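You operate a simulated robot arm through the tools that you are given. There is no shell and no other tool.

You run a simulated robot arm. Do the job below in one go: nothing can be reset, and whatever is moved stays where it is left.

## Task
Put things in order on the top of the gauging bench. At the end: the black packer block stands on top of the white cast block; the green clamp pad (marked "SOFT") stands where the sprocket stood; the red mesh roller stands on top of the clips carton; the sprocket from the top of the gauging bench stands where the black packer block stood; the blue grease cartridge stands where the red mesh roller stood; whatever was shut is shut again. Leave all else as you found it, and nothing knocked over.
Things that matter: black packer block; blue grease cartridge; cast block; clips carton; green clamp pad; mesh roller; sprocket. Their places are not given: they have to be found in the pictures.

It is judged by the outcome, as a careful person would: the job done as asked, and still so three seconds after it is handed in. It fails if anything else is knocked over, pushed out of place, dropped, spilled or broken.

## Robot
A 5-joint arm with a two-finger parallel gripper, fixed in place. Base frame: the origin is at the foot of the arm, x ahead of it, y to its left, z up; the work surface is at about z = 0. Lengths are in m, angles in rad, forces in N, time in s.
With the tool pointing down near the work surface it reaches from about 0.26 to 0.6 m from the base axis. Its first joint turns from -1.152 to 1.152 rad. The tool tilts only in the upright plane through the base axis and itself; it spins freely about its own axis. Payload 1.57 kg.
The tool frame sits at the grasp point between the pads (the TCP): z along the fingers, y along the line on which they close. The tips reach 0.03 m beyond it. The gripper opens to 0.08 m. The fingers are 0.017 m wide and 0.012 m thick; the gripper's body (0.04 by 0.082 m) begins 0.08 m behind the TCP.
Orientation is that of the tool frame in the base frame, as [roll, pitch, yaw] about the fixed x, y, z axes, in that order (R = Rz(yaw) Ry(pitch) Rx(roll)). With the fingers straight down and closing along the base's y, the tool's x points along the base's -x, its y along +y and its z along -z.

## Interface
- The arm moves only by the tool jog_arm. Its argument "series" is a list of rows, each a list of 3 entries, a list of its own where there are three numbers: the shift along the base's x, y, z in units of 40 mm (1.0 is 40 mm), then the turn, a rotation vector about the base's x, y, z in units of 6 degrees (1.0 is 6 degrees), then the opening, from 0 (shut) to 1 (fully open). In form: [[[x, y, z], [wx, wy, wz], jaw], ...]. A call has 1 to 20 rows; each row shifts and turns the commanded pose from where the row before left it. A call with a number of a shift or a turn outside -1 to 1 is refused whole. Rows are played at 5 a second. More than 0.05 m and 0.15 rad between two rows, or a gripper value outside its range, and nothing of the call is played. Where a pose cannot be reached the arm comes as near as it can. A force on the tool above 40 N (or 10 N above the force at the start of the call, whichever is more), or a blocked arm, ends the call early, and 0.2 s more pass. Each finger travels about 0.153 m/s and halts on what it meets, pressing with about 36 N; the grip force reading is that of the motor and also rises with nothing between the fingers. The clock runs only during rows and for 0.2 s after the last one: add rows that do not move to give the fingers time. The reply holds the time, the measured pose of the TCP, the force on the tool along the base axes, the opening and the grip force, in the units named above and with some noise, with the torque about the TCP (base axes, N m) and any sound that the robot's microphone picked up.
- Cameras (640 x 400 px; columns grow to the right, rows downward): "scene" is fixed at [0.046, 0.4167, 0.5069]; the picture's right is [-0.55, -0.83, 0.00], its down [-0.60, 0.40, -0.69] and it looks along [0.57, -0.38, -0.72] (base axes); focal length 219 px, centre (320, 200). "wrist" rides on the gripper at [0.072, -0.007, -0.122] in the tool frame; the picture's right is [0.09, 1.00, 0.00], its down [-0.84, 0.08, -0.54] and it looks along [-0.54, 0.05, 0.84] (tool axes); focal length 238 px, centre (320, 200).
- snapshot(camera): a new picture of that camera. No time passes.
- point_at(camera, pixels): for up to 12 pixels [column, row] of the newest picture of that camera ("zoom" is the newest enlarged one), the place [x, y, z] in the base frame of the surface seen there, good to about 0.002 m. No time passes.
- zoom(camera, box): a new picture of the part [left, top, right, bottom] of that camera's present view, enlarged. No time passes.
- finish_job(): hands the job in; it is judged then, once.

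Open the gripper and draw the arm clear of the work before you hand the job in, unless the task says otherwise.

The tools are called as a command line: name --argument value ..., lists and objects as JSON in quotes. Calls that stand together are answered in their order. jog_arm: Moves the arm, as the interface text tells. Its arguments: {"type":"object","properties":{"series":{"type":"array","items":{"type":"array"}}},"required":["series"]} The other tools are called the same way: snapshot (camera) takes a picture; point_at (camera, pixels) gives the place of the surface under pixels of a picture; zoom (camera, box) takes an enlarged picture of a part of a camera's view; finish_job () hands the job in.

At the start:

```text
clock: 0.0
position: [0.2709, 0.3167, 0.3429]
ee_rot: [3.141, 0.0, -3.141]
ft_force: [-0.3, -1.3, 0.0]
torque: [0.0, 0.01, 0.0]
finger_gap: 0.0799
grip_force: 0.0
```

scene: 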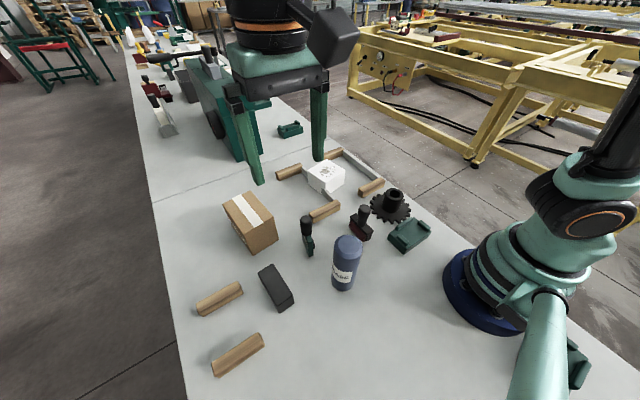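
wrist: 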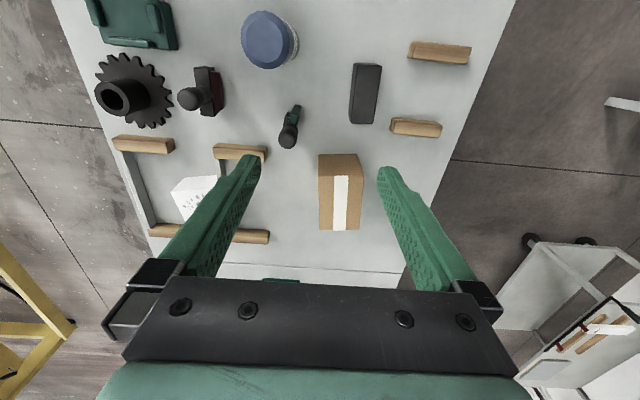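

I see the carton near (250,222), the black block at (277,287), the blue cartridge at (345,262), the sprocket at (390,203), a green pad at (409,236) and a white block at (325,178). I'll enlarge the scene to identify each one.

zoom --camera "scene" --box '[180, 110, 460, 290]'

zoom --camera "wrist" --box '[80, 0, 480, 250]'

zoom --camera "scene" --box '[110, 20, 340, 190]'

```text
2.22 times, centred on (320, 200) of scene
```

zoom: 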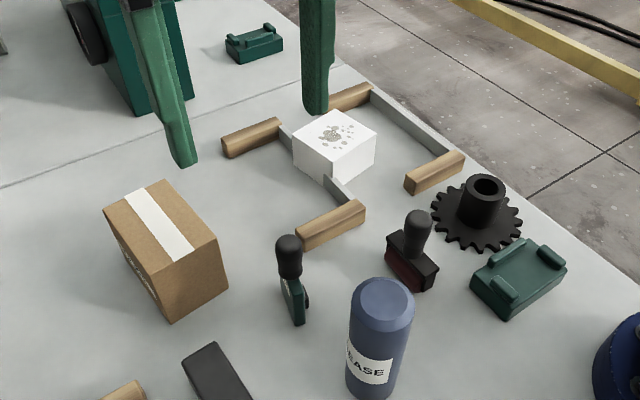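

```text
1.60 times, centred on (280, 125) of wrist
```

zoom: 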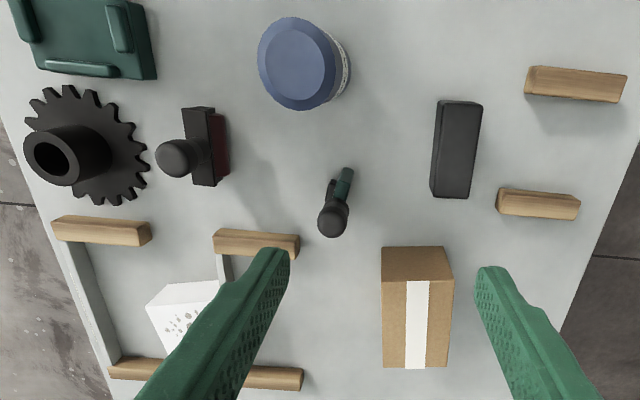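

```text
2.35 times, centred on (225, 105) of scene
```

zoom: 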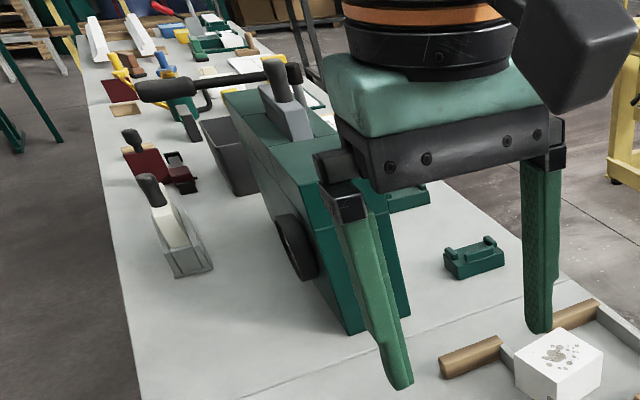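

The near green pad is at scene (409,236) and a second one is at (290,130), so I must find out which says SOFT. I'll measure positions of the main objects first.

point_at --camera "scene" --pixels '[[240, 205], [277, 280], [348, 245], [393, 193], [408, 235], [325, 172], [363, 210], [306, 222], [290, 128], [220, 298], [237, 353], [330, 207]]'

point_at --camera "wrist" --pixels '[[340, 165], [340, 200], [365, 90], [268, 40], [110, 97], [140, 25], [188, 98], [210, 90], [288, 138], [190, 195], [440, 52], [415, 127]]'

zoom --camera "scene" --box '[340, 180, 450, 260]'

zoom --camera "scene" --box '[260, 100, 340, 160]'

```text
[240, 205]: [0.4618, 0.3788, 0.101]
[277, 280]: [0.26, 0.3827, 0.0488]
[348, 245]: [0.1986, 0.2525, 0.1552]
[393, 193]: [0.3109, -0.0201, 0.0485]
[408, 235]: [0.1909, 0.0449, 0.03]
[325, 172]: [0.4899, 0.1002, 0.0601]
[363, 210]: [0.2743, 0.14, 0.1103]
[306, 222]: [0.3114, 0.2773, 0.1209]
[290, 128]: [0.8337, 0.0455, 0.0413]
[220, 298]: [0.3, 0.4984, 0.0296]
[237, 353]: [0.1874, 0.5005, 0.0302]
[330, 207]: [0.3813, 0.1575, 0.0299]
```

```text
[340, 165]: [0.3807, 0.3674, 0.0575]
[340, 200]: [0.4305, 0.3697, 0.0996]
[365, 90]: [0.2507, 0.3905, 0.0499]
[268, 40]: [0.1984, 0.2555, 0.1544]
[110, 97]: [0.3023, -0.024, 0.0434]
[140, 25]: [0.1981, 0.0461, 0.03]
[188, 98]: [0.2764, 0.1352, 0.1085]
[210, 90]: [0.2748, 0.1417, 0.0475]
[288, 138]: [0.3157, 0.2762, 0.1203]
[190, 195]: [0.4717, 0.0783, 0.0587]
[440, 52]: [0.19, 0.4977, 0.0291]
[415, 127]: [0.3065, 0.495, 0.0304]
```

```text
5.00 times, centred on (395, 220) of scene
```

zoom: 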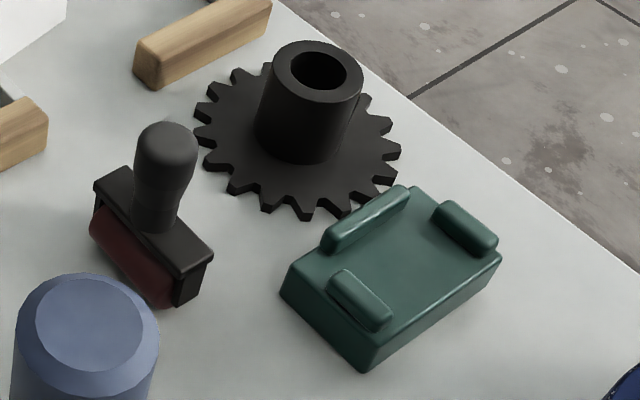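

```text
6.67 times, centred on (300, 130) of scene
```

zoom: 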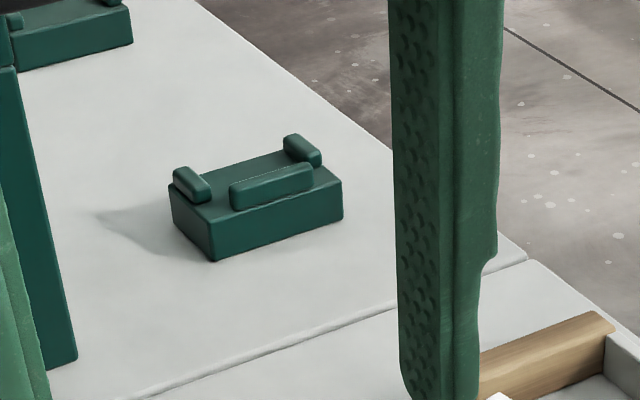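

The near pad sits at about (0.19, 0.045), very close to the base; another green item shows at (578,360) beside the base. I'll zoom there and at the far region.

zoom --camera "scene" --box '[520, 310, 640, 400]'

zoom --camera "scene" --box '[120, 20, 240, 100]'

zoom --camera "wrist" --box '[80, 0, 240, 100]'

zoom --camera "scene" --box '[200, 180, 360, 320]'

```text
4.44 times, centred on (580, 355) of scene
```

zoom: 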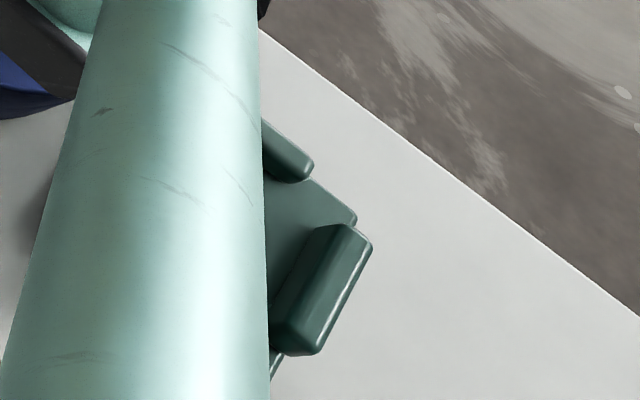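

```text
5.00 times, centred on (180, 60) of scene
```

zoom: 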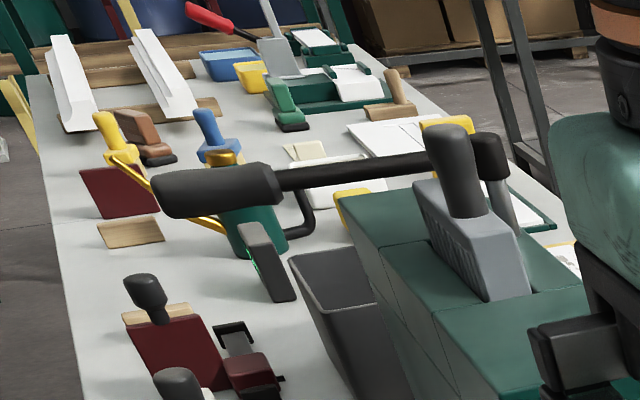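

```text
4.00 times, centred on (160, 50) of wrist
```

zoom: 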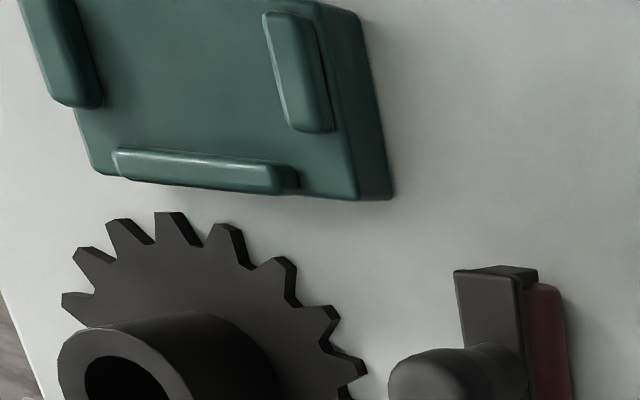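

```text
2.86 times, centred on (280, 250) of scene
```

zoom: 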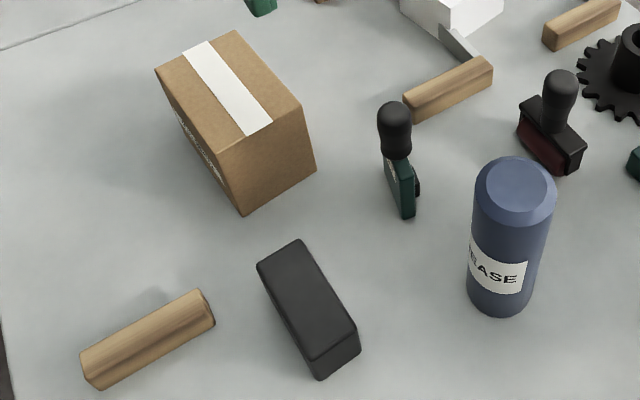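

The green-bodied item with the black knob at (306,235) seems to carry a white marking on its side. I'll zoom on it, on the red-bodied item at (360,225) and on the white block.

zoom --camera "scene" --box '[282, 205, 338, 265]'

zoom --camera "scene" --box '[340, 195, 388, 250]'

zoom --camera "scene" --box '[270, 145, 400, 225]'

zoom --camera "wrist" --box '[260, 90, 320, 160]'

```text
6.67 times, centred on (310, 235) of scene
```

zoom: 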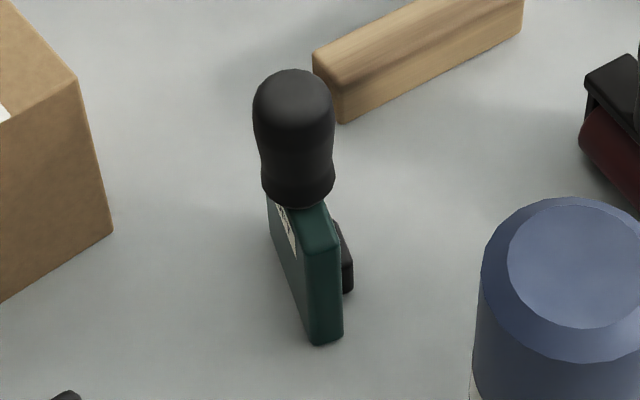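

```text
7.27 times, centred on (364, 222) of scene
```

zoom: 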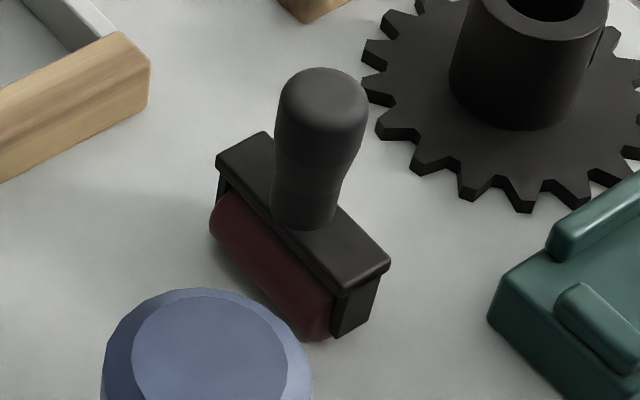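

```text
4.92 times, centred on (335, 185) of scene
```

zoom: 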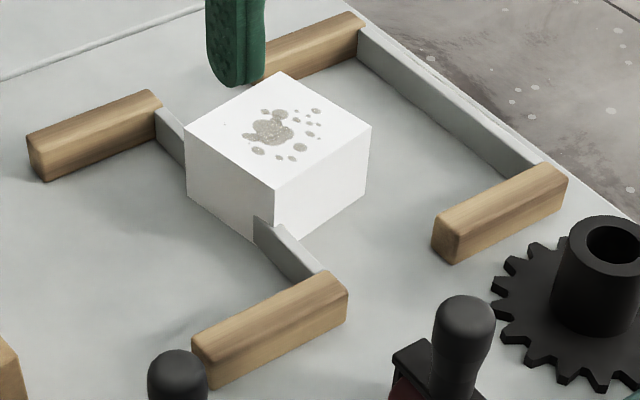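

```text
5.71 times, centred on (290, 125) of wrist
```

zoom: 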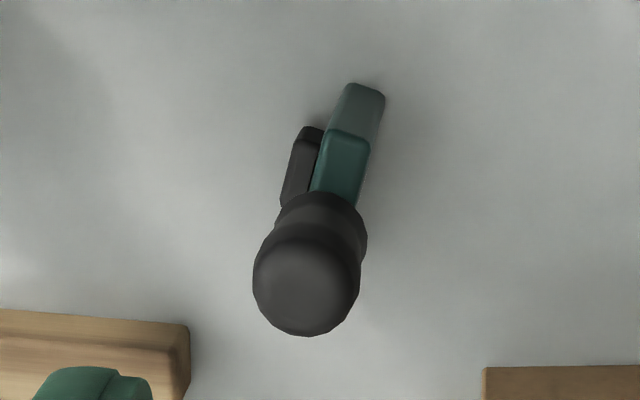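

The green plate with the black knob and white label at (306,235) is probably the SOFT clamp pad, and the red-bodied item at (360,225) is the mesh roller. I'll re-zoom on the packer block and carton to measure corners.

zoom --camera "scene" --box '[200, 180, 328, 320]'

```text
2.86 times, centred on (264, 250) of scene
```

zoom: 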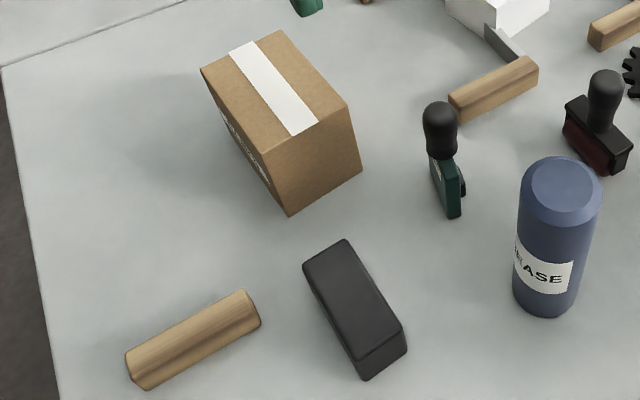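

The packer's top corners are about (305,262), (345,242), (403,325), (362,350) in this zoom, and the carton's top corners about (203,68), (280,32), (346,102), (265,150). I'll measure those.

point_at --camera "zoom" --pixels '[[308, 264], [344, 245], [400, 325], [363, 346], [364, 372], [404, 345], [206, 71], [280, 35], [343, 103], [267, 148], [290, 212], [358, 172]]'

point_at --camera "wrist" --pixels '[[356, 66], [381, 68], [373, 121], [351, 120], [320, 156], [356, 156], [322, 227], [360, 227], [340, 227], [320, 190], [362, 190], [340, 157]]'

```text
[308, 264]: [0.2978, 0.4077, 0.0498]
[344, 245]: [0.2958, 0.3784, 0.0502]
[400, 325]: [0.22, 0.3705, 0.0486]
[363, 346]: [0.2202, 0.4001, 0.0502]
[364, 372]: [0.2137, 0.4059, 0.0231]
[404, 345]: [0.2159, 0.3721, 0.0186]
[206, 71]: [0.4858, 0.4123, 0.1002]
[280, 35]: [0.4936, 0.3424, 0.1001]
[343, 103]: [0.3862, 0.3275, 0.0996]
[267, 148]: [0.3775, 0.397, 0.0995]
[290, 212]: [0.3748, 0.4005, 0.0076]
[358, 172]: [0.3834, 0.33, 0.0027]
```

```text
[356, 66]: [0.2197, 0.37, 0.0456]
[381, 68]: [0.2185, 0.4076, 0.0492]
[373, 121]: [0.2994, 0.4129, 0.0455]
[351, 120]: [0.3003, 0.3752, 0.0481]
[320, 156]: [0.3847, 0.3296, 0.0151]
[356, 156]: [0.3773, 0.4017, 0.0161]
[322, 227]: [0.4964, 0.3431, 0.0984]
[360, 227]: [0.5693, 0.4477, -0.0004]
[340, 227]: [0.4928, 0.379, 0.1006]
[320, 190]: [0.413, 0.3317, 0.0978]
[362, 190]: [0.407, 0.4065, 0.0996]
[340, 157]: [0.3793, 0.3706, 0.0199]
```

The packer is about 85 x 36 x 50 mm centred near (0.258, 0.391), and the carton top is at z 0.10 centred near (0.436, 0.371). I'll swing the arm sideways at height to view the right-hand group with the wrist camera.

jog_arm --series '[[[0, -0.86, 0], [0, 0, 0], 1], [[0, -0.86, 0], [0, 0, 0], 1], [[0, -0.86, 0], [0, 0, 0], 1], [[0, -0.86, 0], [0, 0, 0], 1], [[0, -0.86, 0], [0, 0, 0], 1], [[0, -0.86, 0], [0, 0, 0], 1], [[0, 0, 0], [0, 0, 0], 1]]'

snapshot --camera "wrist"

snapshot --camera "scene"

```text
clock: 1.6
position: [0.2683, 0.1106, 0.3427]
ee_rot: [-3.14, 0.0, -3.138]
ft_force: [0.9, 0.7, 0.8]
torque: [0.02, -0.04, 0.02]
finger_gap: 0.0802
grip_force: 0.0
```

```text
taken
```

wrist: 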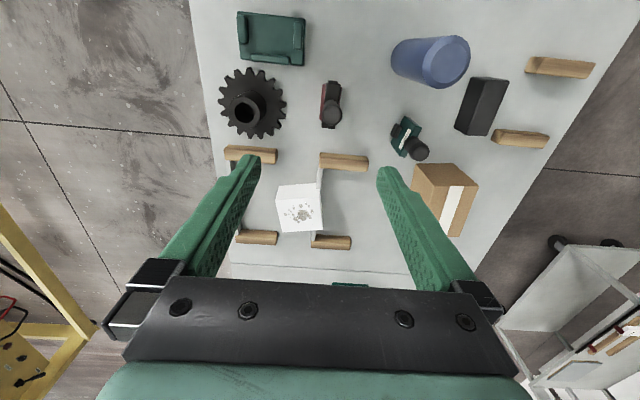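

```text
taken
```

scene: 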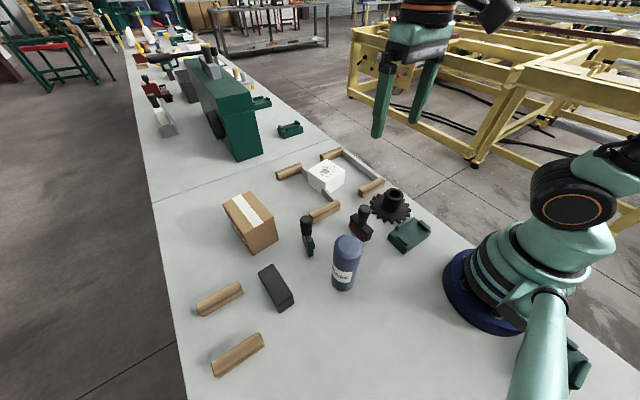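

In the wrist view the clamp pad label shows near (402,137), the cast block at (300,207), the sprocket at (250,105) and the roller at (331,105). I'll zoom on these for detail.

zoom --camera "wrist" --box '[380, 105, 444, 170]'

zoom --camera "wrist" --box '[210, 140, 380, 260]'

zoom --camera "wrist" --box '[200, 55, 360, 155]'

zoom --camera "scene" --box '[130, 60, 320, 190]'

```text
6.15 times, centred on (412, 138) of wrist
```

zoom: 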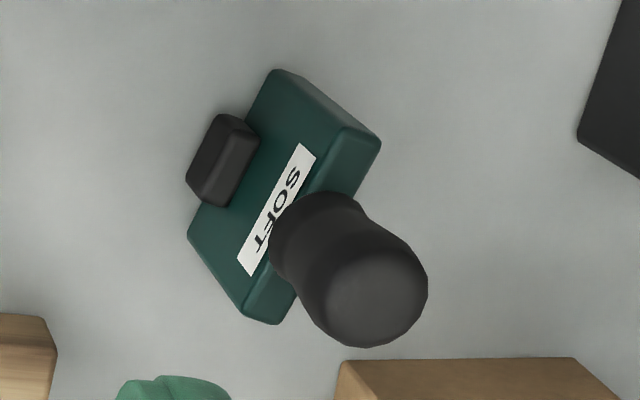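

```text
3.33 times, centred on (295, 200) of wrist
```

zoom: 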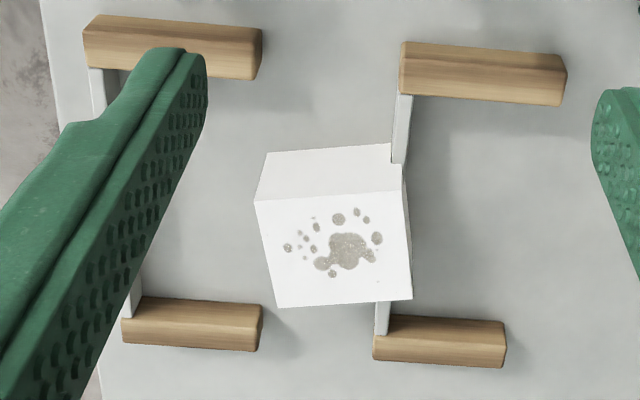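

```text
4.00 times, centred on (280, 105) of wrist
```

zoom: 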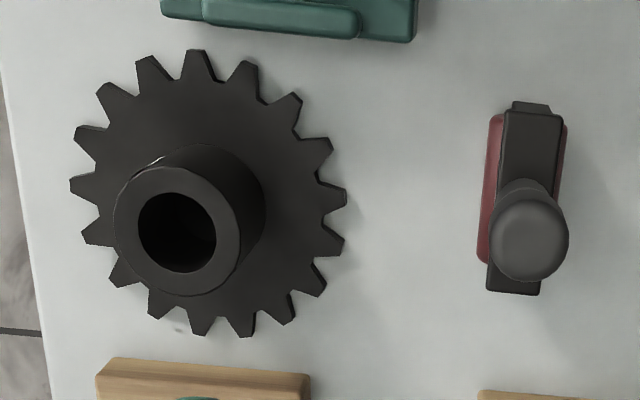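

```text
3.08 times, centred on (225, 125) of scene
```

zoom: 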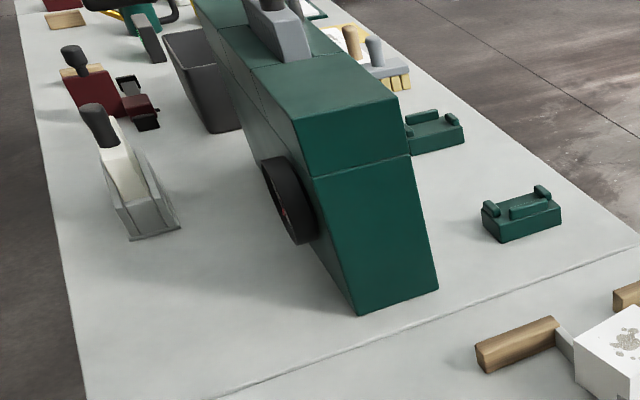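

The label reads SOFT, so the green plate near (0.31,0.28) is the clamp pad. Now I measure the cast block, the sprocket hub and the roller in enlarged wrist views.

zoom --camera "wrist" --box '[210, 140, 380, 260]'

point_at --camera "zoom" --pixels '[[257, 203], [398, 195], [409, 296], [280, 304], [335, 250], [268, 155], [389, 146], [402, 130], [382, 315], [100, 90], [135, 290], [480, 75]]'

zoom --camera "wrist" --box '[200, 55, 360, 155]'

point_at --camera "zoom" --pixels '[[125, 225], [230, 235], [180, 175], [175, 285], [195, 55], [340, 200], [245, 330], [80, 180], [528, 230], [530, 120], [515, 285], [530, 190]]'

```text
3.33 times, centred on (295, 200) of wrist
```

zoom: 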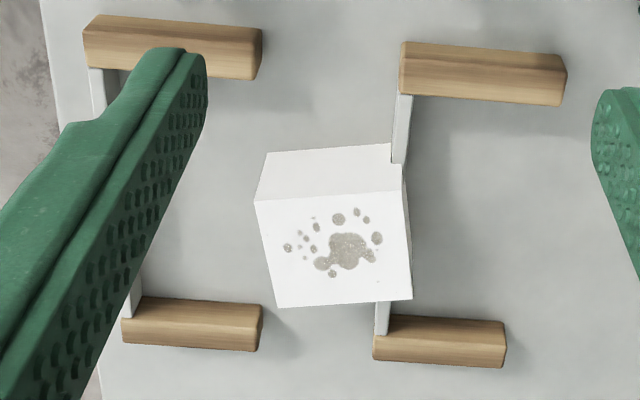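

```text
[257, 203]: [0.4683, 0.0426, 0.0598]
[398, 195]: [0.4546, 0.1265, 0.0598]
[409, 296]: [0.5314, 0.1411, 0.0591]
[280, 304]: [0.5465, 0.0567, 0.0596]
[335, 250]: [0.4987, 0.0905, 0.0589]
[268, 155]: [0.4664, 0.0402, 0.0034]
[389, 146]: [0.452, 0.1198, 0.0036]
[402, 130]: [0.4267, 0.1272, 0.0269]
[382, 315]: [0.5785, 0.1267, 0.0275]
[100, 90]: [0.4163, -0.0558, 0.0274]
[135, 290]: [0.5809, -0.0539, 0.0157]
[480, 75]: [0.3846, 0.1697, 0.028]
```

```text
4.00 times, centred on (280, 105) of wrist
```

zoom: 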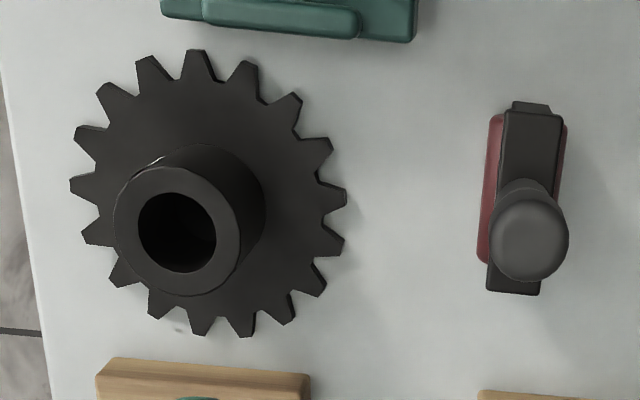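

```text
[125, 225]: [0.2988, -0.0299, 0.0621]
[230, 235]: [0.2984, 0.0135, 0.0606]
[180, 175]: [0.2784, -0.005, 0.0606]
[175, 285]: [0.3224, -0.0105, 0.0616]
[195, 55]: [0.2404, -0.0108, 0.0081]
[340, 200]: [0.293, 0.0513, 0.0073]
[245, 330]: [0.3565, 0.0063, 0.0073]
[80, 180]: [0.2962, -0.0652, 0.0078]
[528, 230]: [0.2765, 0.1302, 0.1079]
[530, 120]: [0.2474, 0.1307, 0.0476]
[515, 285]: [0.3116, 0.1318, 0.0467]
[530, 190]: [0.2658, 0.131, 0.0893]
```

The cast block top is at z 0.06 centred at about (0.500, 0.092) with a 10° turn; the sprocket hub is at (0.299,-0.008), and the roller knob at (0.277,0.131,0.108). I first move over the packer at (0.258,0.391), turning about 4.7° to match it.

jog_arm --series '[[[0, 0.9, 0], [0, 0, 0.2], 1], [[0, 0.9, 0], [0, 0, 0.2], 1], [[0, 0.9, 0], [0, 0, 0.2], 1], [[0, 0.9, 0], [0, 0, 0.18], 1], [[-0.05, 0.9, -0.2], [0, 0, 0], 1], [[-0.1, 0.9, -0.5], [0, 0, 0], 1], [[-0.1, 0.9, -0.6], [0, 0, 0], 1], [[0, 0.7, -0.8], [0, 0, 0], 1], [[0, 0, -1], [0, 0, 0], 1], [[0, 0, -1], [0, 0, 0], 1], [[0, 0, 0], [0, 0, 0], 1]]'

snapshot --camera "wrist"

snapshot --camera "scene"

```text
clock: 4.0
position: [0.2588, 0.3913, 0.1792]
ee_rot: [-3.141, -0.001, -3.06]
ft_force: [0.0, 0.1, 0.1]
torque: [-0.05, -0.04, -0.01]
finger_gap: 0.0801
grip_force: 0.2
```

```text
taken
```

wrist: 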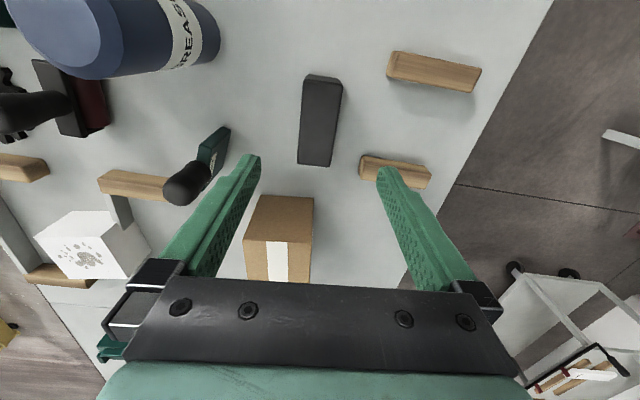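

```text
taken
```

scene: 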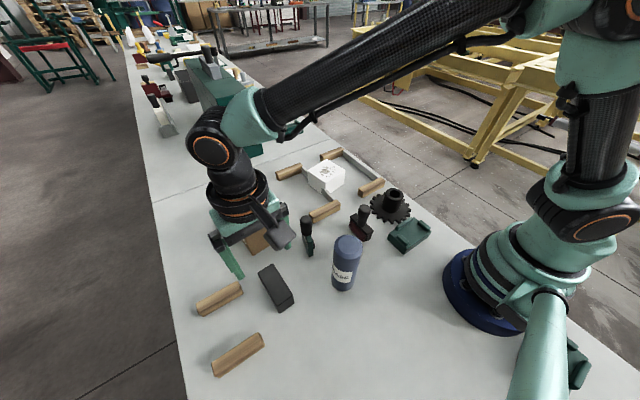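

The packer appears at wrist (320,120), directly under the grasp point. I'll check its top corners before descending.

zoom --camera "wrist" --box '[270, 60, 370, 180]'

point_at --camera "wrist" --pixels '[[308, 83], [340, 85], [330, 163], [300, 161], [320, 120], [362, 160], [392, 54], [478, 70], [430, 182], [478, 88]]'

```text
3.33 times, centred on (320, 120) of wrist
```

zoom: 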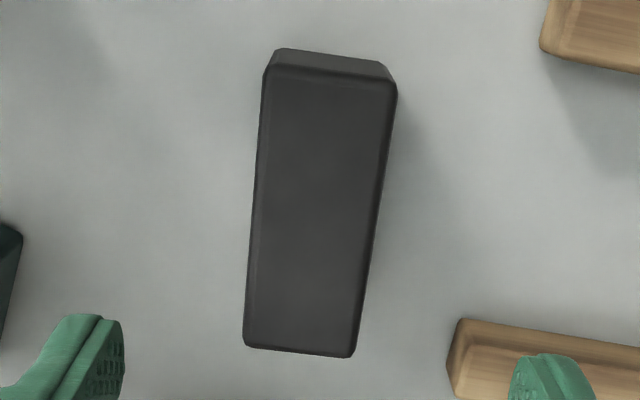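

```text
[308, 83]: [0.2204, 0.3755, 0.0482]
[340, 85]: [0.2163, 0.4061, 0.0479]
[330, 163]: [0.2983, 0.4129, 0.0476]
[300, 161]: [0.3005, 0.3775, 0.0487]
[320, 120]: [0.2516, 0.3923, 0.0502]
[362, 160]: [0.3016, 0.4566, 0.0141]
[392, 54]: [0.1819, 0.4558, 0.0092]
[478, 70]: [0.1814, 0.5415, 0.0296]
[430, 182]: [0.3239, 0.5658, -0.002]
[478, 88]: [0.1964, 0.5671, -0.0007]
```

The packer centre measures about (0.259,0.392), matching the TCP. I descend to about z 0.037 and close on it.

jog_arm --series '[[[0, 0, -1], [0, 0, 0], 1], [[0, 0, -1], [0, 0, 0], 1], [[0, 0, -0.8], [0, 0, 0], 1], [[0, 0, -0.5], [0, 0, 0], 1], [[0, 0, -0.25], [0, 0, 0], 1], [[0, 0, 0], [0, 0, 0], 1]]'

snapshot --camera "wrist"

```text
clock: 5.4
position: [0.2594, 0.3902, 0.0373]
ee_rot: [3.141, 0.001, -3.06]
ft_force: [0.8, 0.6, 0.4]
torque: [0.01, 0.0, 0.0]
finger_gap: 0.0801
grip_force: 0.1
```

```text
taken
```

wrist: 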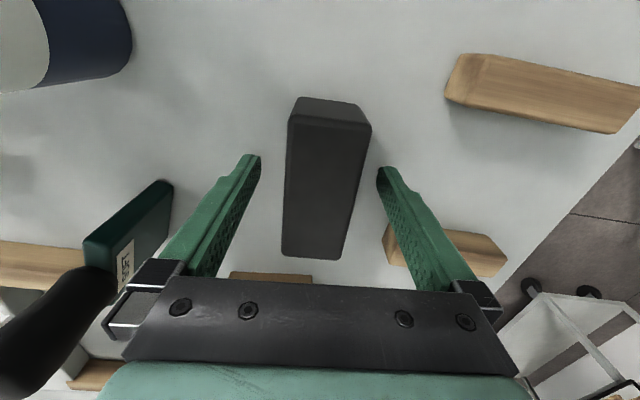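

The packer sits between the fingers at (325,180) with both pads clear. I close the gripper.

jog_arm --series '[[[0, 0, 0], [0, 0, 0], 0.5], [[0, 0, 0], [0, 0, 0], 0], [[0, 0, 0], [0, 0, 0], 0], [[0, 0, 0], [0, 0, 0], 0]]'

```text
clock: 6.4
position: [0.259, 0.3901, 0.0363]
ee_rot: [3.141, 0.0, -3.061]
ft_force: [1.1, 0.3, 0.2]
torque: [0.06, 0.01, 0.0]
finger_gap: 0.0402
grip_force: 36.2
```

The grip holds at a 40 mm gap with 36 N. I lift straight up to about z 0.25 and look.

jog_arm --series '[[[0, 0, 0.25], [0, 0, 0], 0], [[0, 0, 0.6], [0, 0, 0], 0], [[0, 0, 0.9], [0, 0, 0], 0], [[0, 0, 1], [0, 0, 0], 0], [[0, 0, 1], [0, 0, 0], 0], [[0, 0, 1], [0, 0, 0], 0], [[0, 0, 0.6], [0, 0, 0], 0], [[0, 0, 0], [0, 0, 0], 0]]'

snapshot --camera "wrist"

```text
clock: 8.2
position: [0.2605, 0.3918, 0.2495]
ee_rot: [-3.14, 0.001, -3.06]
ft_force: [0.1, 1.2, -3.2]
torque: [0.01, 0.03, -0.02]
finger_gap: 0.0401
grip_force: 36.4
```

```text
taken
```

wrist: 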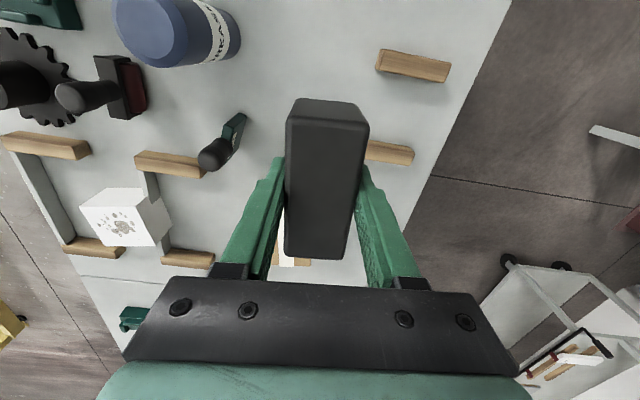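

The packer hangs straight in the fingers at (325,180). I carry it at z 0.25 to above the cast block at (0.500,0.092), turning 5° to match the block.

jog_arm --series '[[[0.6, -0.748, 0], [0, 0, 0.09], 0], [[0.6, -0.748, 0], [0, 0, 0.09], 0], [[0.6, -0.748, 0], [0, 0, 0.09], 0], [[0.6, -0.748, 0], [0, 0, 0.09], 0], [[0.6, -0.748, 0], [0, 0, 0.09], 0], [[0.6, -0.748, 0], [0, 0, 0.09], 0], [[0.6, -0.748, 0], [0, 0, 0.09], 0], [[0.6, -0.748, 0], [0, 0, 0.09], 0], [[0.6, -0.748, 0], [0, 0, 0.09], 0], [[0.6, -0.748, 0], [0, 0, 0.09], 0], [[0, 0, 0], [0, 0, 0], 0], [[0, 0, -0.8], [0, 0, 0], 0], [[0, 0, -0.8], [0, 0, 0], 0], [[0, 0, 0], [0, 0, 0], 0]]'

snapshot --camera "wrist"

snapshot --camera "scene"

```text
clock: 11.2
position: [0.5025, 0.0923, 0.1847]
ee_rot: [3.141, -0.001, -2.966]
ft_force: [-0.5, 0.7, -3.6]
torque: [0.02, 0.02, -0.02]
finger_gap: 0.04
grip_force: 36.0
```

```text
taken
```

wrist: 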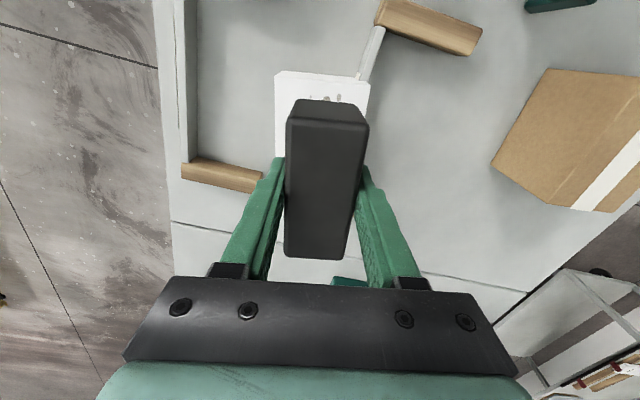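

```text
taken
```

scene: 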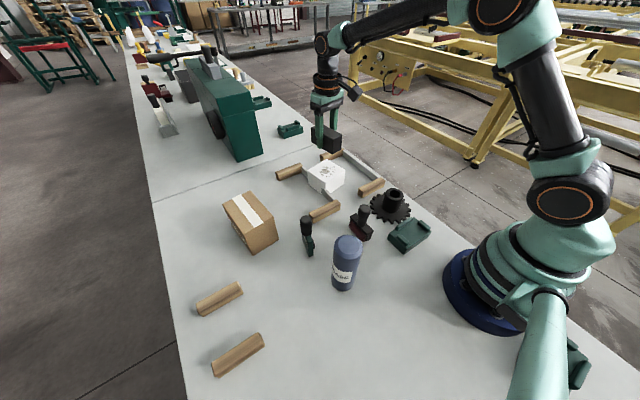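

The white block shows beneath the packer with near top corners about (277,80) and (368,86). I'll verify its corners from this view before lowering.

point_at --camera "wrist" --pixels '[[279, 88], [366, 92], [278, 150], [280, 120], [367, 110]]'

zoom --camera "wrist" --box '[250, 50, 400, 170]'

zoom --camera "scene" --box '[270, 100, 390, 220]'

```text
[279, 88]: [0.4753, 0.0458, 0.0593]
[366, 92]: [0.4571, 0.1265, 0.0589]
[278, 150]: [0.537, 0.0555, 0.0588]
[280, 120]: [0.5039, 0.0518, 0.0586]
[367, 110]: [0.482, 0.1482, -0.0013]
```

```text
3.33 times, centred on (325, 110) of wrist
```

zoom: 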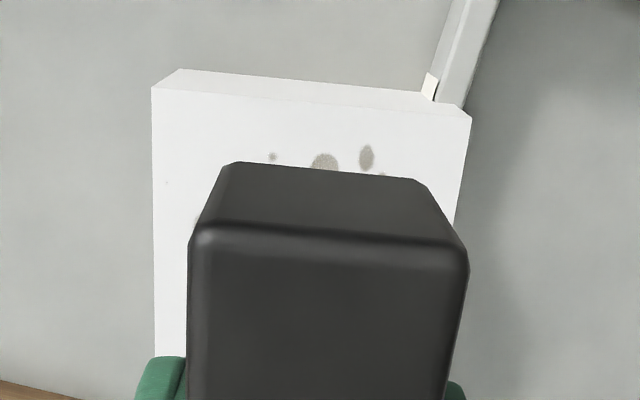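

```text
3.33 times, centred on (330, 160) of scene
```

zoom: 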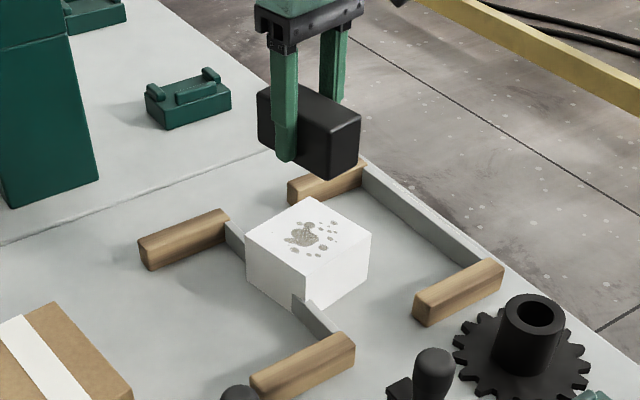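

The block's corners confirm its centre under the TCP. I lower to just above contact (about 1–2 mm).

jog_arm --series '[[[0, 0, -0.8], [0, 0, 0], 0], [[0, 0, -0.7], [0, 0, 0], 0], [[0, 0, -0.45], [0, 0, 0], 0], [[0, 0, -0.2], [0, 0, 0], 0], [[0, 0, 0], [0, 0, 0], 0], [[0, 0, 0], [0, 0, 0], 0]]'

zoom --camera "scene" --box '[270, 100, 390, 220]'

```text
clock: 12.6
position: [0.5008, 0.0916, 0.0981]
ee_rot: [3.142, 0.0, -2.965]
ft_force: [-0.6, 0.2, -3.2]
torque: [-0.02, -0.03, -0.01]
finger_gap: 0.0399
grip_force: 36.1
```

```text
3.33 times, centred on (330, 160) of scene
```

zoom: 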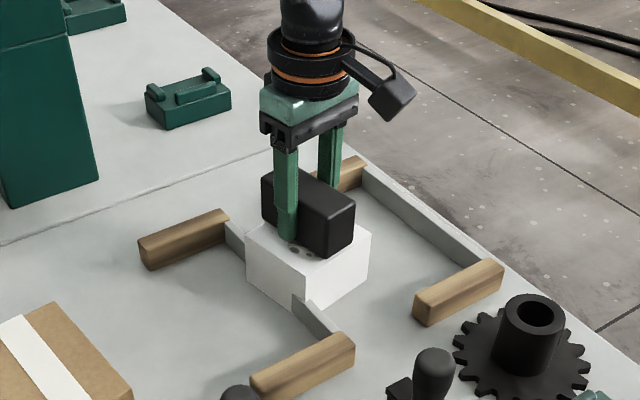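

The load still reads -3.2 N, so it has not touched yet. I lower in 1 mm steps and watch the force.

jog_arm --series '[[[0, 0, -0.025], [0, 0, 0], 0], [[0, 0, 0], [0, 0, 0], 0]]'

jog_arm --series '[[[0, 0, -0.02], [0, 0, 0], 0], [[0, 0, 0], [0, 0, 0], 0]]'

```text
clock: 13.2
position: [0.4997, 0.0907, 0.0986]
ee_rot: [-3.142, -0.001, -2.966]
ft_force: [0.1, -0.3, -3.5]
torque: [0.05, -0.04, -0.01]
finger_gap: 0.0398
grip_force: 36.0
```

```text
clock: 13.8
position: [0.5008, 0.0928, 0.0983]
ee_rot: [3.141, 0.0, -2.964]
ft_force: [-0.1, 1.7, -3.7]
torque: [0.01, -0.05, 0.01]
finger_gap: 0.0398
grip_force: 35.9
```

Still no contact by force (-3.7 N). I continue down by about 1 mm at a time.

jog_arm --series '[[[0, 0, -0.025], [0, 0, 0], 0], [[0, 0, 0], [0, 0, 0], 0]]'

jog_arm --series '[[[0, 0, -0.025], [0, 0, 0], 0], [[0, 0, 0], [0, 0, 0], 0]]'

```text
clock: 14.4
position: [0.5003, 0.0917, 0.0966]
ee_rot: [3.141, 0.0, -2.964]
ft_force: [0.7, -0.8, -3.2]
torque: [0.0, 0.0, 0.0]
finger_gap: 0.0396
grip_force: 36.4
```

```text
clock: 15.0
position: [0.4995, 0.093, 0.0967]
ee_rot: [-3.141, -0.001, -2.965]
ft_force: [-0.5, 0.2, -3.2]
torque: [0.01, -0.02, -0.01]
finger_gap: 0.0395
grip_force: 36.1
```

No contact load yet; TCP z reads about 0.0967. I keep easing down.

jog_arm --series '[[[0, 0, -0.025], [0, 0, 0], 0], [[0, 0, 0], [0, 0, 0], 0]]'

jog_arm --series '[[[0, 0, -0.025], [0, 0, 0], 0], [[0, 0, 0], [0, 0, 0], 0]]'

zoom --camera "scene" --box '[290, 130, 360, 205]'

```text
clock: 15.6
position: [0.5012, 0.0913, 0.096]
ee_rot: [-3.141, -0.001, -2.967]
ft_force: [-6.1, -1.8, 11.7]
torque: [-0.08, 0.38, -0.02]
finger_gap: 0.0399
grip_force: 35.7
```

```text
clock: 16.2
position: [0.5006, 0.0913, 0.0959]
ee_rot: [-3.14, 0.002, -2.965]
ft_force: [-13.3, -1.5, 29.4]
torque: [-0.03, 0.18, -0.02]
finger_gap: 0.0399
grip_force: 35.4
```

```text
5.33 times, centred on (325, 168) of scene
```

zoom: 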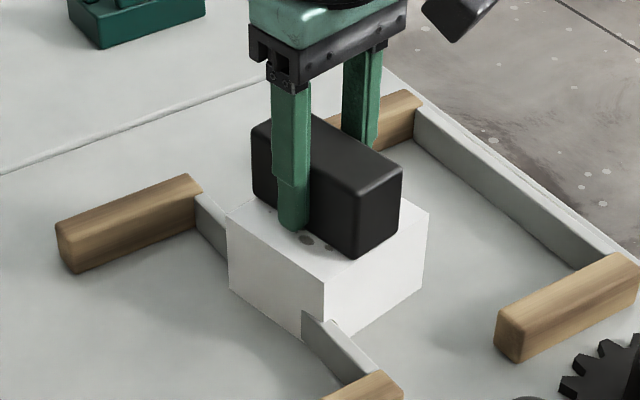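

Contact is made (29 N, a bit more than needed). I relieve by about 1.4 mm, then open the fingers.

jog_arm --series '[[[0, 0, 0.035], [0, 0, 0], 0], [[0, 0, 0], [0, 0, 0], 0]]'

```text
clock: 16.8
position: [0.5008, 0.0927, 0.0958]
ee_rot: [3.141, 0.001, -2.966]
ft_force: [-0.7, -1.9, 10.5]
torque: [-0.02, -0.32, 0.02]
finger_gap: 0.0396
grip_force: 36.0
```

Load is down to 10 N. I open the gripper in steps and rise clear.

jog_arm --series '[[[0, 0, 0], [0, 0, 0], 0.6], [[0, 0, 0], [0, 0, 0], 0.8], [[0, 0, 0], [0, 0, 0], 0.8], [[0, 0, 0.4], [0, 0, 0], 0.8], [[0, 0, 0.8], [0, 0, 0], 0.8], [[0, 0, 1], [0, 0, 0], 0.8], [[0, 0, 1], [0, 0, 0], 0.8], [[0, 0, 0.6], [0, 0, 0], 0.8], [[0, 0, 0], [0, 0, 0], 1]]'

snapshot --camera "wrist"

zoom --camera "scene" --box '[270, 100, 390, 220]'

```text
clock: 18.8
position: [0.5013, 0.0903, 0.248]
ee_rot: [-3.14, 0.0, -2.965]
ft_force: [-0.6, -0.2, -0.3]
torque: [0.02, 0.01, 0.0]
finger_gap: 0.08
grip_force: 0.0
```

```text
taken
```

wrist: 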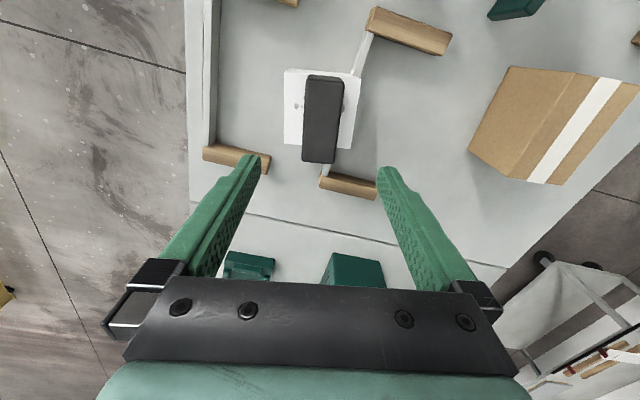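

```text
3.33 times, centred on (330, 160) of scene
```

zoom: 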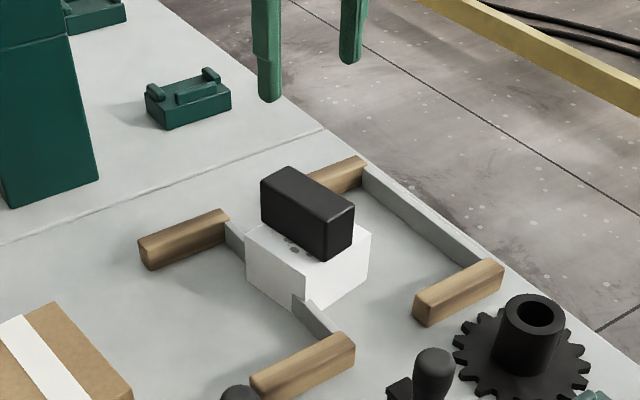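

The packer now stands on the cast block at wrist (323,118). I check its top and then go for the sprocket.

point_at --camera "wrist" --pixels '[[308, 82], [342, 84], [334, 160], [304, 158], [286, 74], [358, 76], [350, 148], [288, 142]]'

```text
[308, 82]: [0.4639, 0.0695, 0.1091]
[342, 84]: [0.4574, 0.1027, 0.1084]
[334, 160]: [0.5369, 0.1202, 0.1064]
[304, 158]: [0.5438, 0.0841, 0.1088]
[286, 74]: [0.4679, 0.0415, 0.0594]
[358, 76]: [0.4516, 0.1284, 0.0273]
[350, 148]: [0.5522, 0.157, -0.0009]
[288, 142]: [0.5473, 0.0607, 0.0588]
```

The packer rests centred at about (0.5005,0.094), top z 0.109. I move over the sprocket at (0.299,-0.0075), staying high.

jog_arm --series '[[[-0.72, -0.354, 0], [0, 0, -0.2], 1], [[-0.72, -0.354, 0], [0, 0, -0.2], 1], [[-0.72, -0.354, 0], [0, 0, -0.2], 1], [[-0.72, -0.354, 0], [0, 0, -0.2], 1], [[-0.72, -0.354, 0], [0, 0, -0.2], 1], [[-0.72, -0.354, 0], [0, 0, -0.2], 1], [[-0.72, -0.354, 0], [0, 0, -0.2], 1], [[0, 0, -0.6], [0, 0, 0], 1], [[0, 0, -0.6], [0, 0, 0], 1], [[0, 0, 0], [0, 0, 0], 1]]'

snapshot --camera "wrist"

snapshot --camera "scene"

```text
clock: 21.0
position: [0.2992, -0.0085, 0.1994]
ee_rot: [3.141, 0.0, -3.11]
ft_force: [-0.3, 0.1, 0.3]
torque: [0.03, 0.02, 0.0]
finger_gap: 0.0798
grip_force: 0.2
```

```text
taken
```

wrist: 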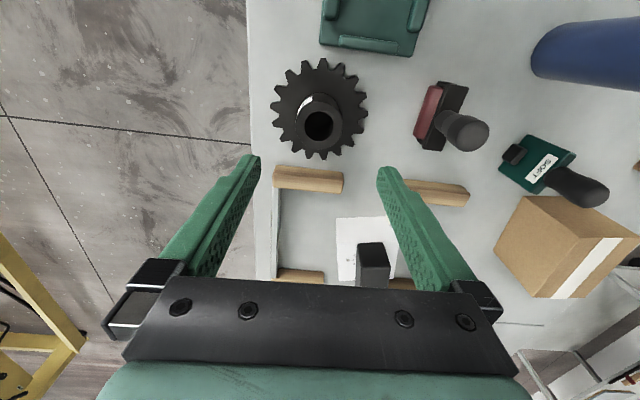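

```text
taken
```

scene: 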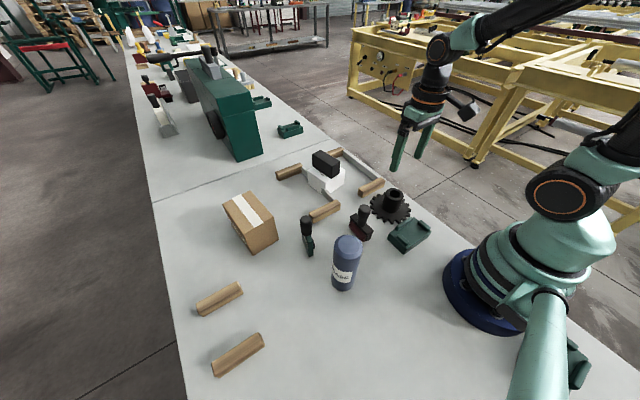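

The sprocket is under the gripper at (318,115). I measure its hub and teeth again from this view.

zoom --camera "wrist" --box '[260, 50, 380, 170]'

point_at --camera "wrist" --pixels '[[302, 122], [337, 122], [319, 105], [319, 139], [322, 60], [367, 108], [322, 155], [275, 105], [400, 52], [270, 180]]'

```text
3.33 times, centred on (320, 110) of wrist
```

zoom: 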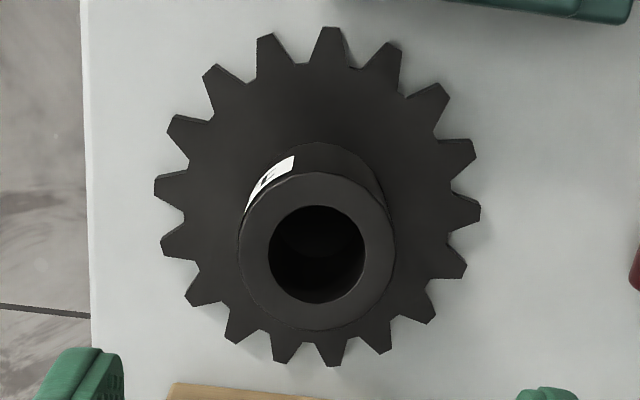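

```text
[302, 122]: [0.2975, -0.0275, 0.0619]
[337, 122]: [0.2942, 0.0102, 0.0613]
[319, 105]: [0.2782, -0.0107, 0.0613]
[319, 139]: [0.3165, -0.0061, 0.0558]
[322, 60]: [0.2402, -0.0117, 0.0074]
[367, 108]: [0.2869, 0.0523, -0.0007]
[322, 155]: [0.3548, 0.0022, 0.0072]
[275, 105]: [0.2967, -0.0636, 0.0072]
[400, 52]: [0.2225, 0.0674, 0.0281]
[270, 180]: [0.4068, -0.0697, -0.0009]
```

The hub centre comes out at about (0.298,-0.0085), which matches the TCP. I descend to z about 0.047 so the tips stay above the toothed disc.

jog_arm --series '[[[0, 0, -1], [0, 0, 0], 1], [[0, 0, -1], [0, 0, 0], 1], [[0, 0, -0.9], [0, 0, 0], 1], [[0, 0, -0.6], [0, 0, 0], 1], [[0, 0, -0.3], [0, 0, 0], 1], [[0, 0, 0], [0, 0, 0], 1]]'

snapshot --camera "wrist"

zoom --camera "scene" --box '[340, 150, 450, 260]'

```text
clock: 22.4
position: [0.2987, -0.0073, 0.0468]
ee_rot: [-3.141, 0.0, -3.112]
ft_force: [0.2, -0.2, -0.2]
torque: [0.02, -0.02, 0.0]
finger_gap: 0.08
grip_force: 0.2
```

```text
taken
```

wrist: 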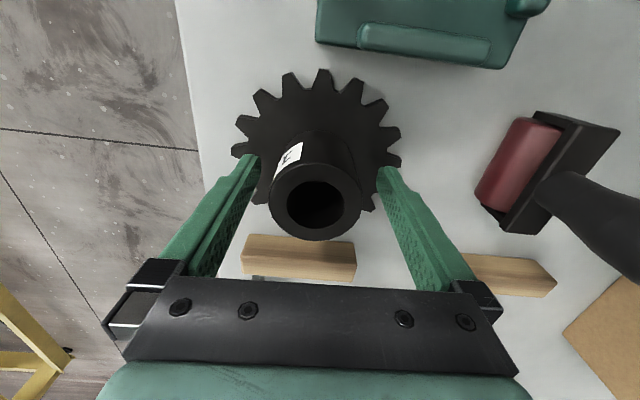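

```text
3.64 times, centred on (395, 205) of scene
```

zoom: 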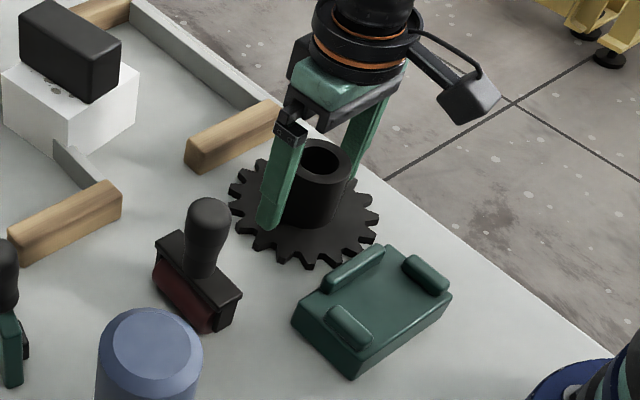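

The hub stands between the fingers at (317,195). I close on it.

jog_arm --series '[[[0, 0, 0], [0, 0, 0], 0.6], [[0, 0, 0], [0, 0, 0], 0], [[0, 0, 0], [0, 0, 0], 0], [[0, 0, 0], [0, 0, 0], 0]]'

```text
clock: 23.4
position: [0.2982, -0.0091, 0.0486]
ee_rot: [-3.141, -0.001, -3.111]
ft_force: [0.0, 0.3, 0.0]
torque: [0.1, -0.05, 0.03]
finger_gap: 0.0542
grip_force: 36.2
```

The grip holds at 54 mm with 36 N. I lift the sprocket straight up to about z 0.26.

jog_arm --series '[[[0, 0, 0.25], [0, 0, 0], 0], [[0, 0, 0.6], [0, 0, 0], 0], [[0, 0, 0.9], [0, 0, 0], 0], [[0, 0, 1], [0, 0, 0], 0], [[0, 0, 1], [0, 0, 0], 0], [[0, 0, 1], [0, 0, 0], 0], [[0, 0, 0.6], [0, 0, 0], 0], [[0, 0, 0], [0, 0, 0], 0]]'

snapshot --camera "wrist"

snapshot --camera "scene"

```text
clock: 25.2
position: [0.2978, -0.0083, 0.263]
ee_rot: [-3.141, -0.001, -3.111]
ft_force: [-0.2, 0.3, -3.8]
torque: [0.01, 0.06, -0.01]
finger_gap: 0.04
grip_force: 36.0
```

```text
taken
```

wrist: 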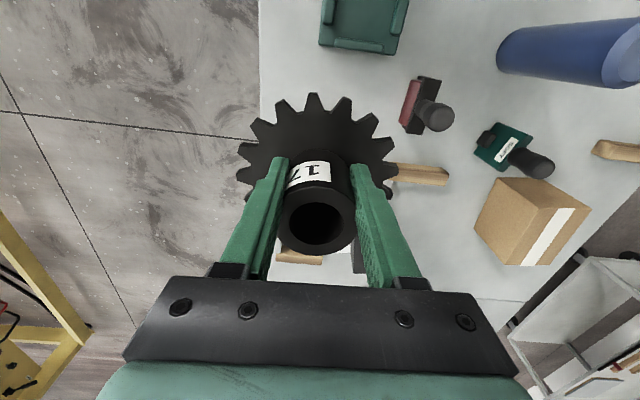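

```text
taken
```

scene: 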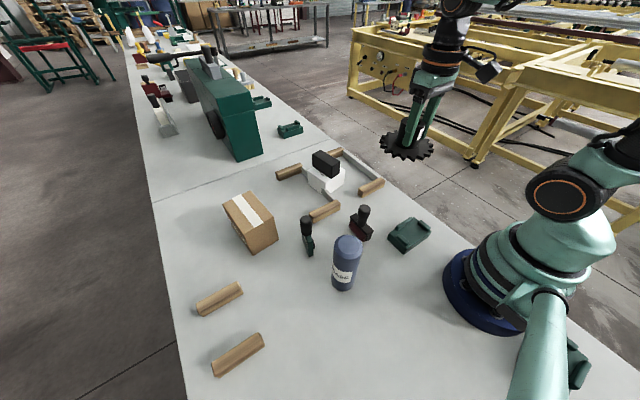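

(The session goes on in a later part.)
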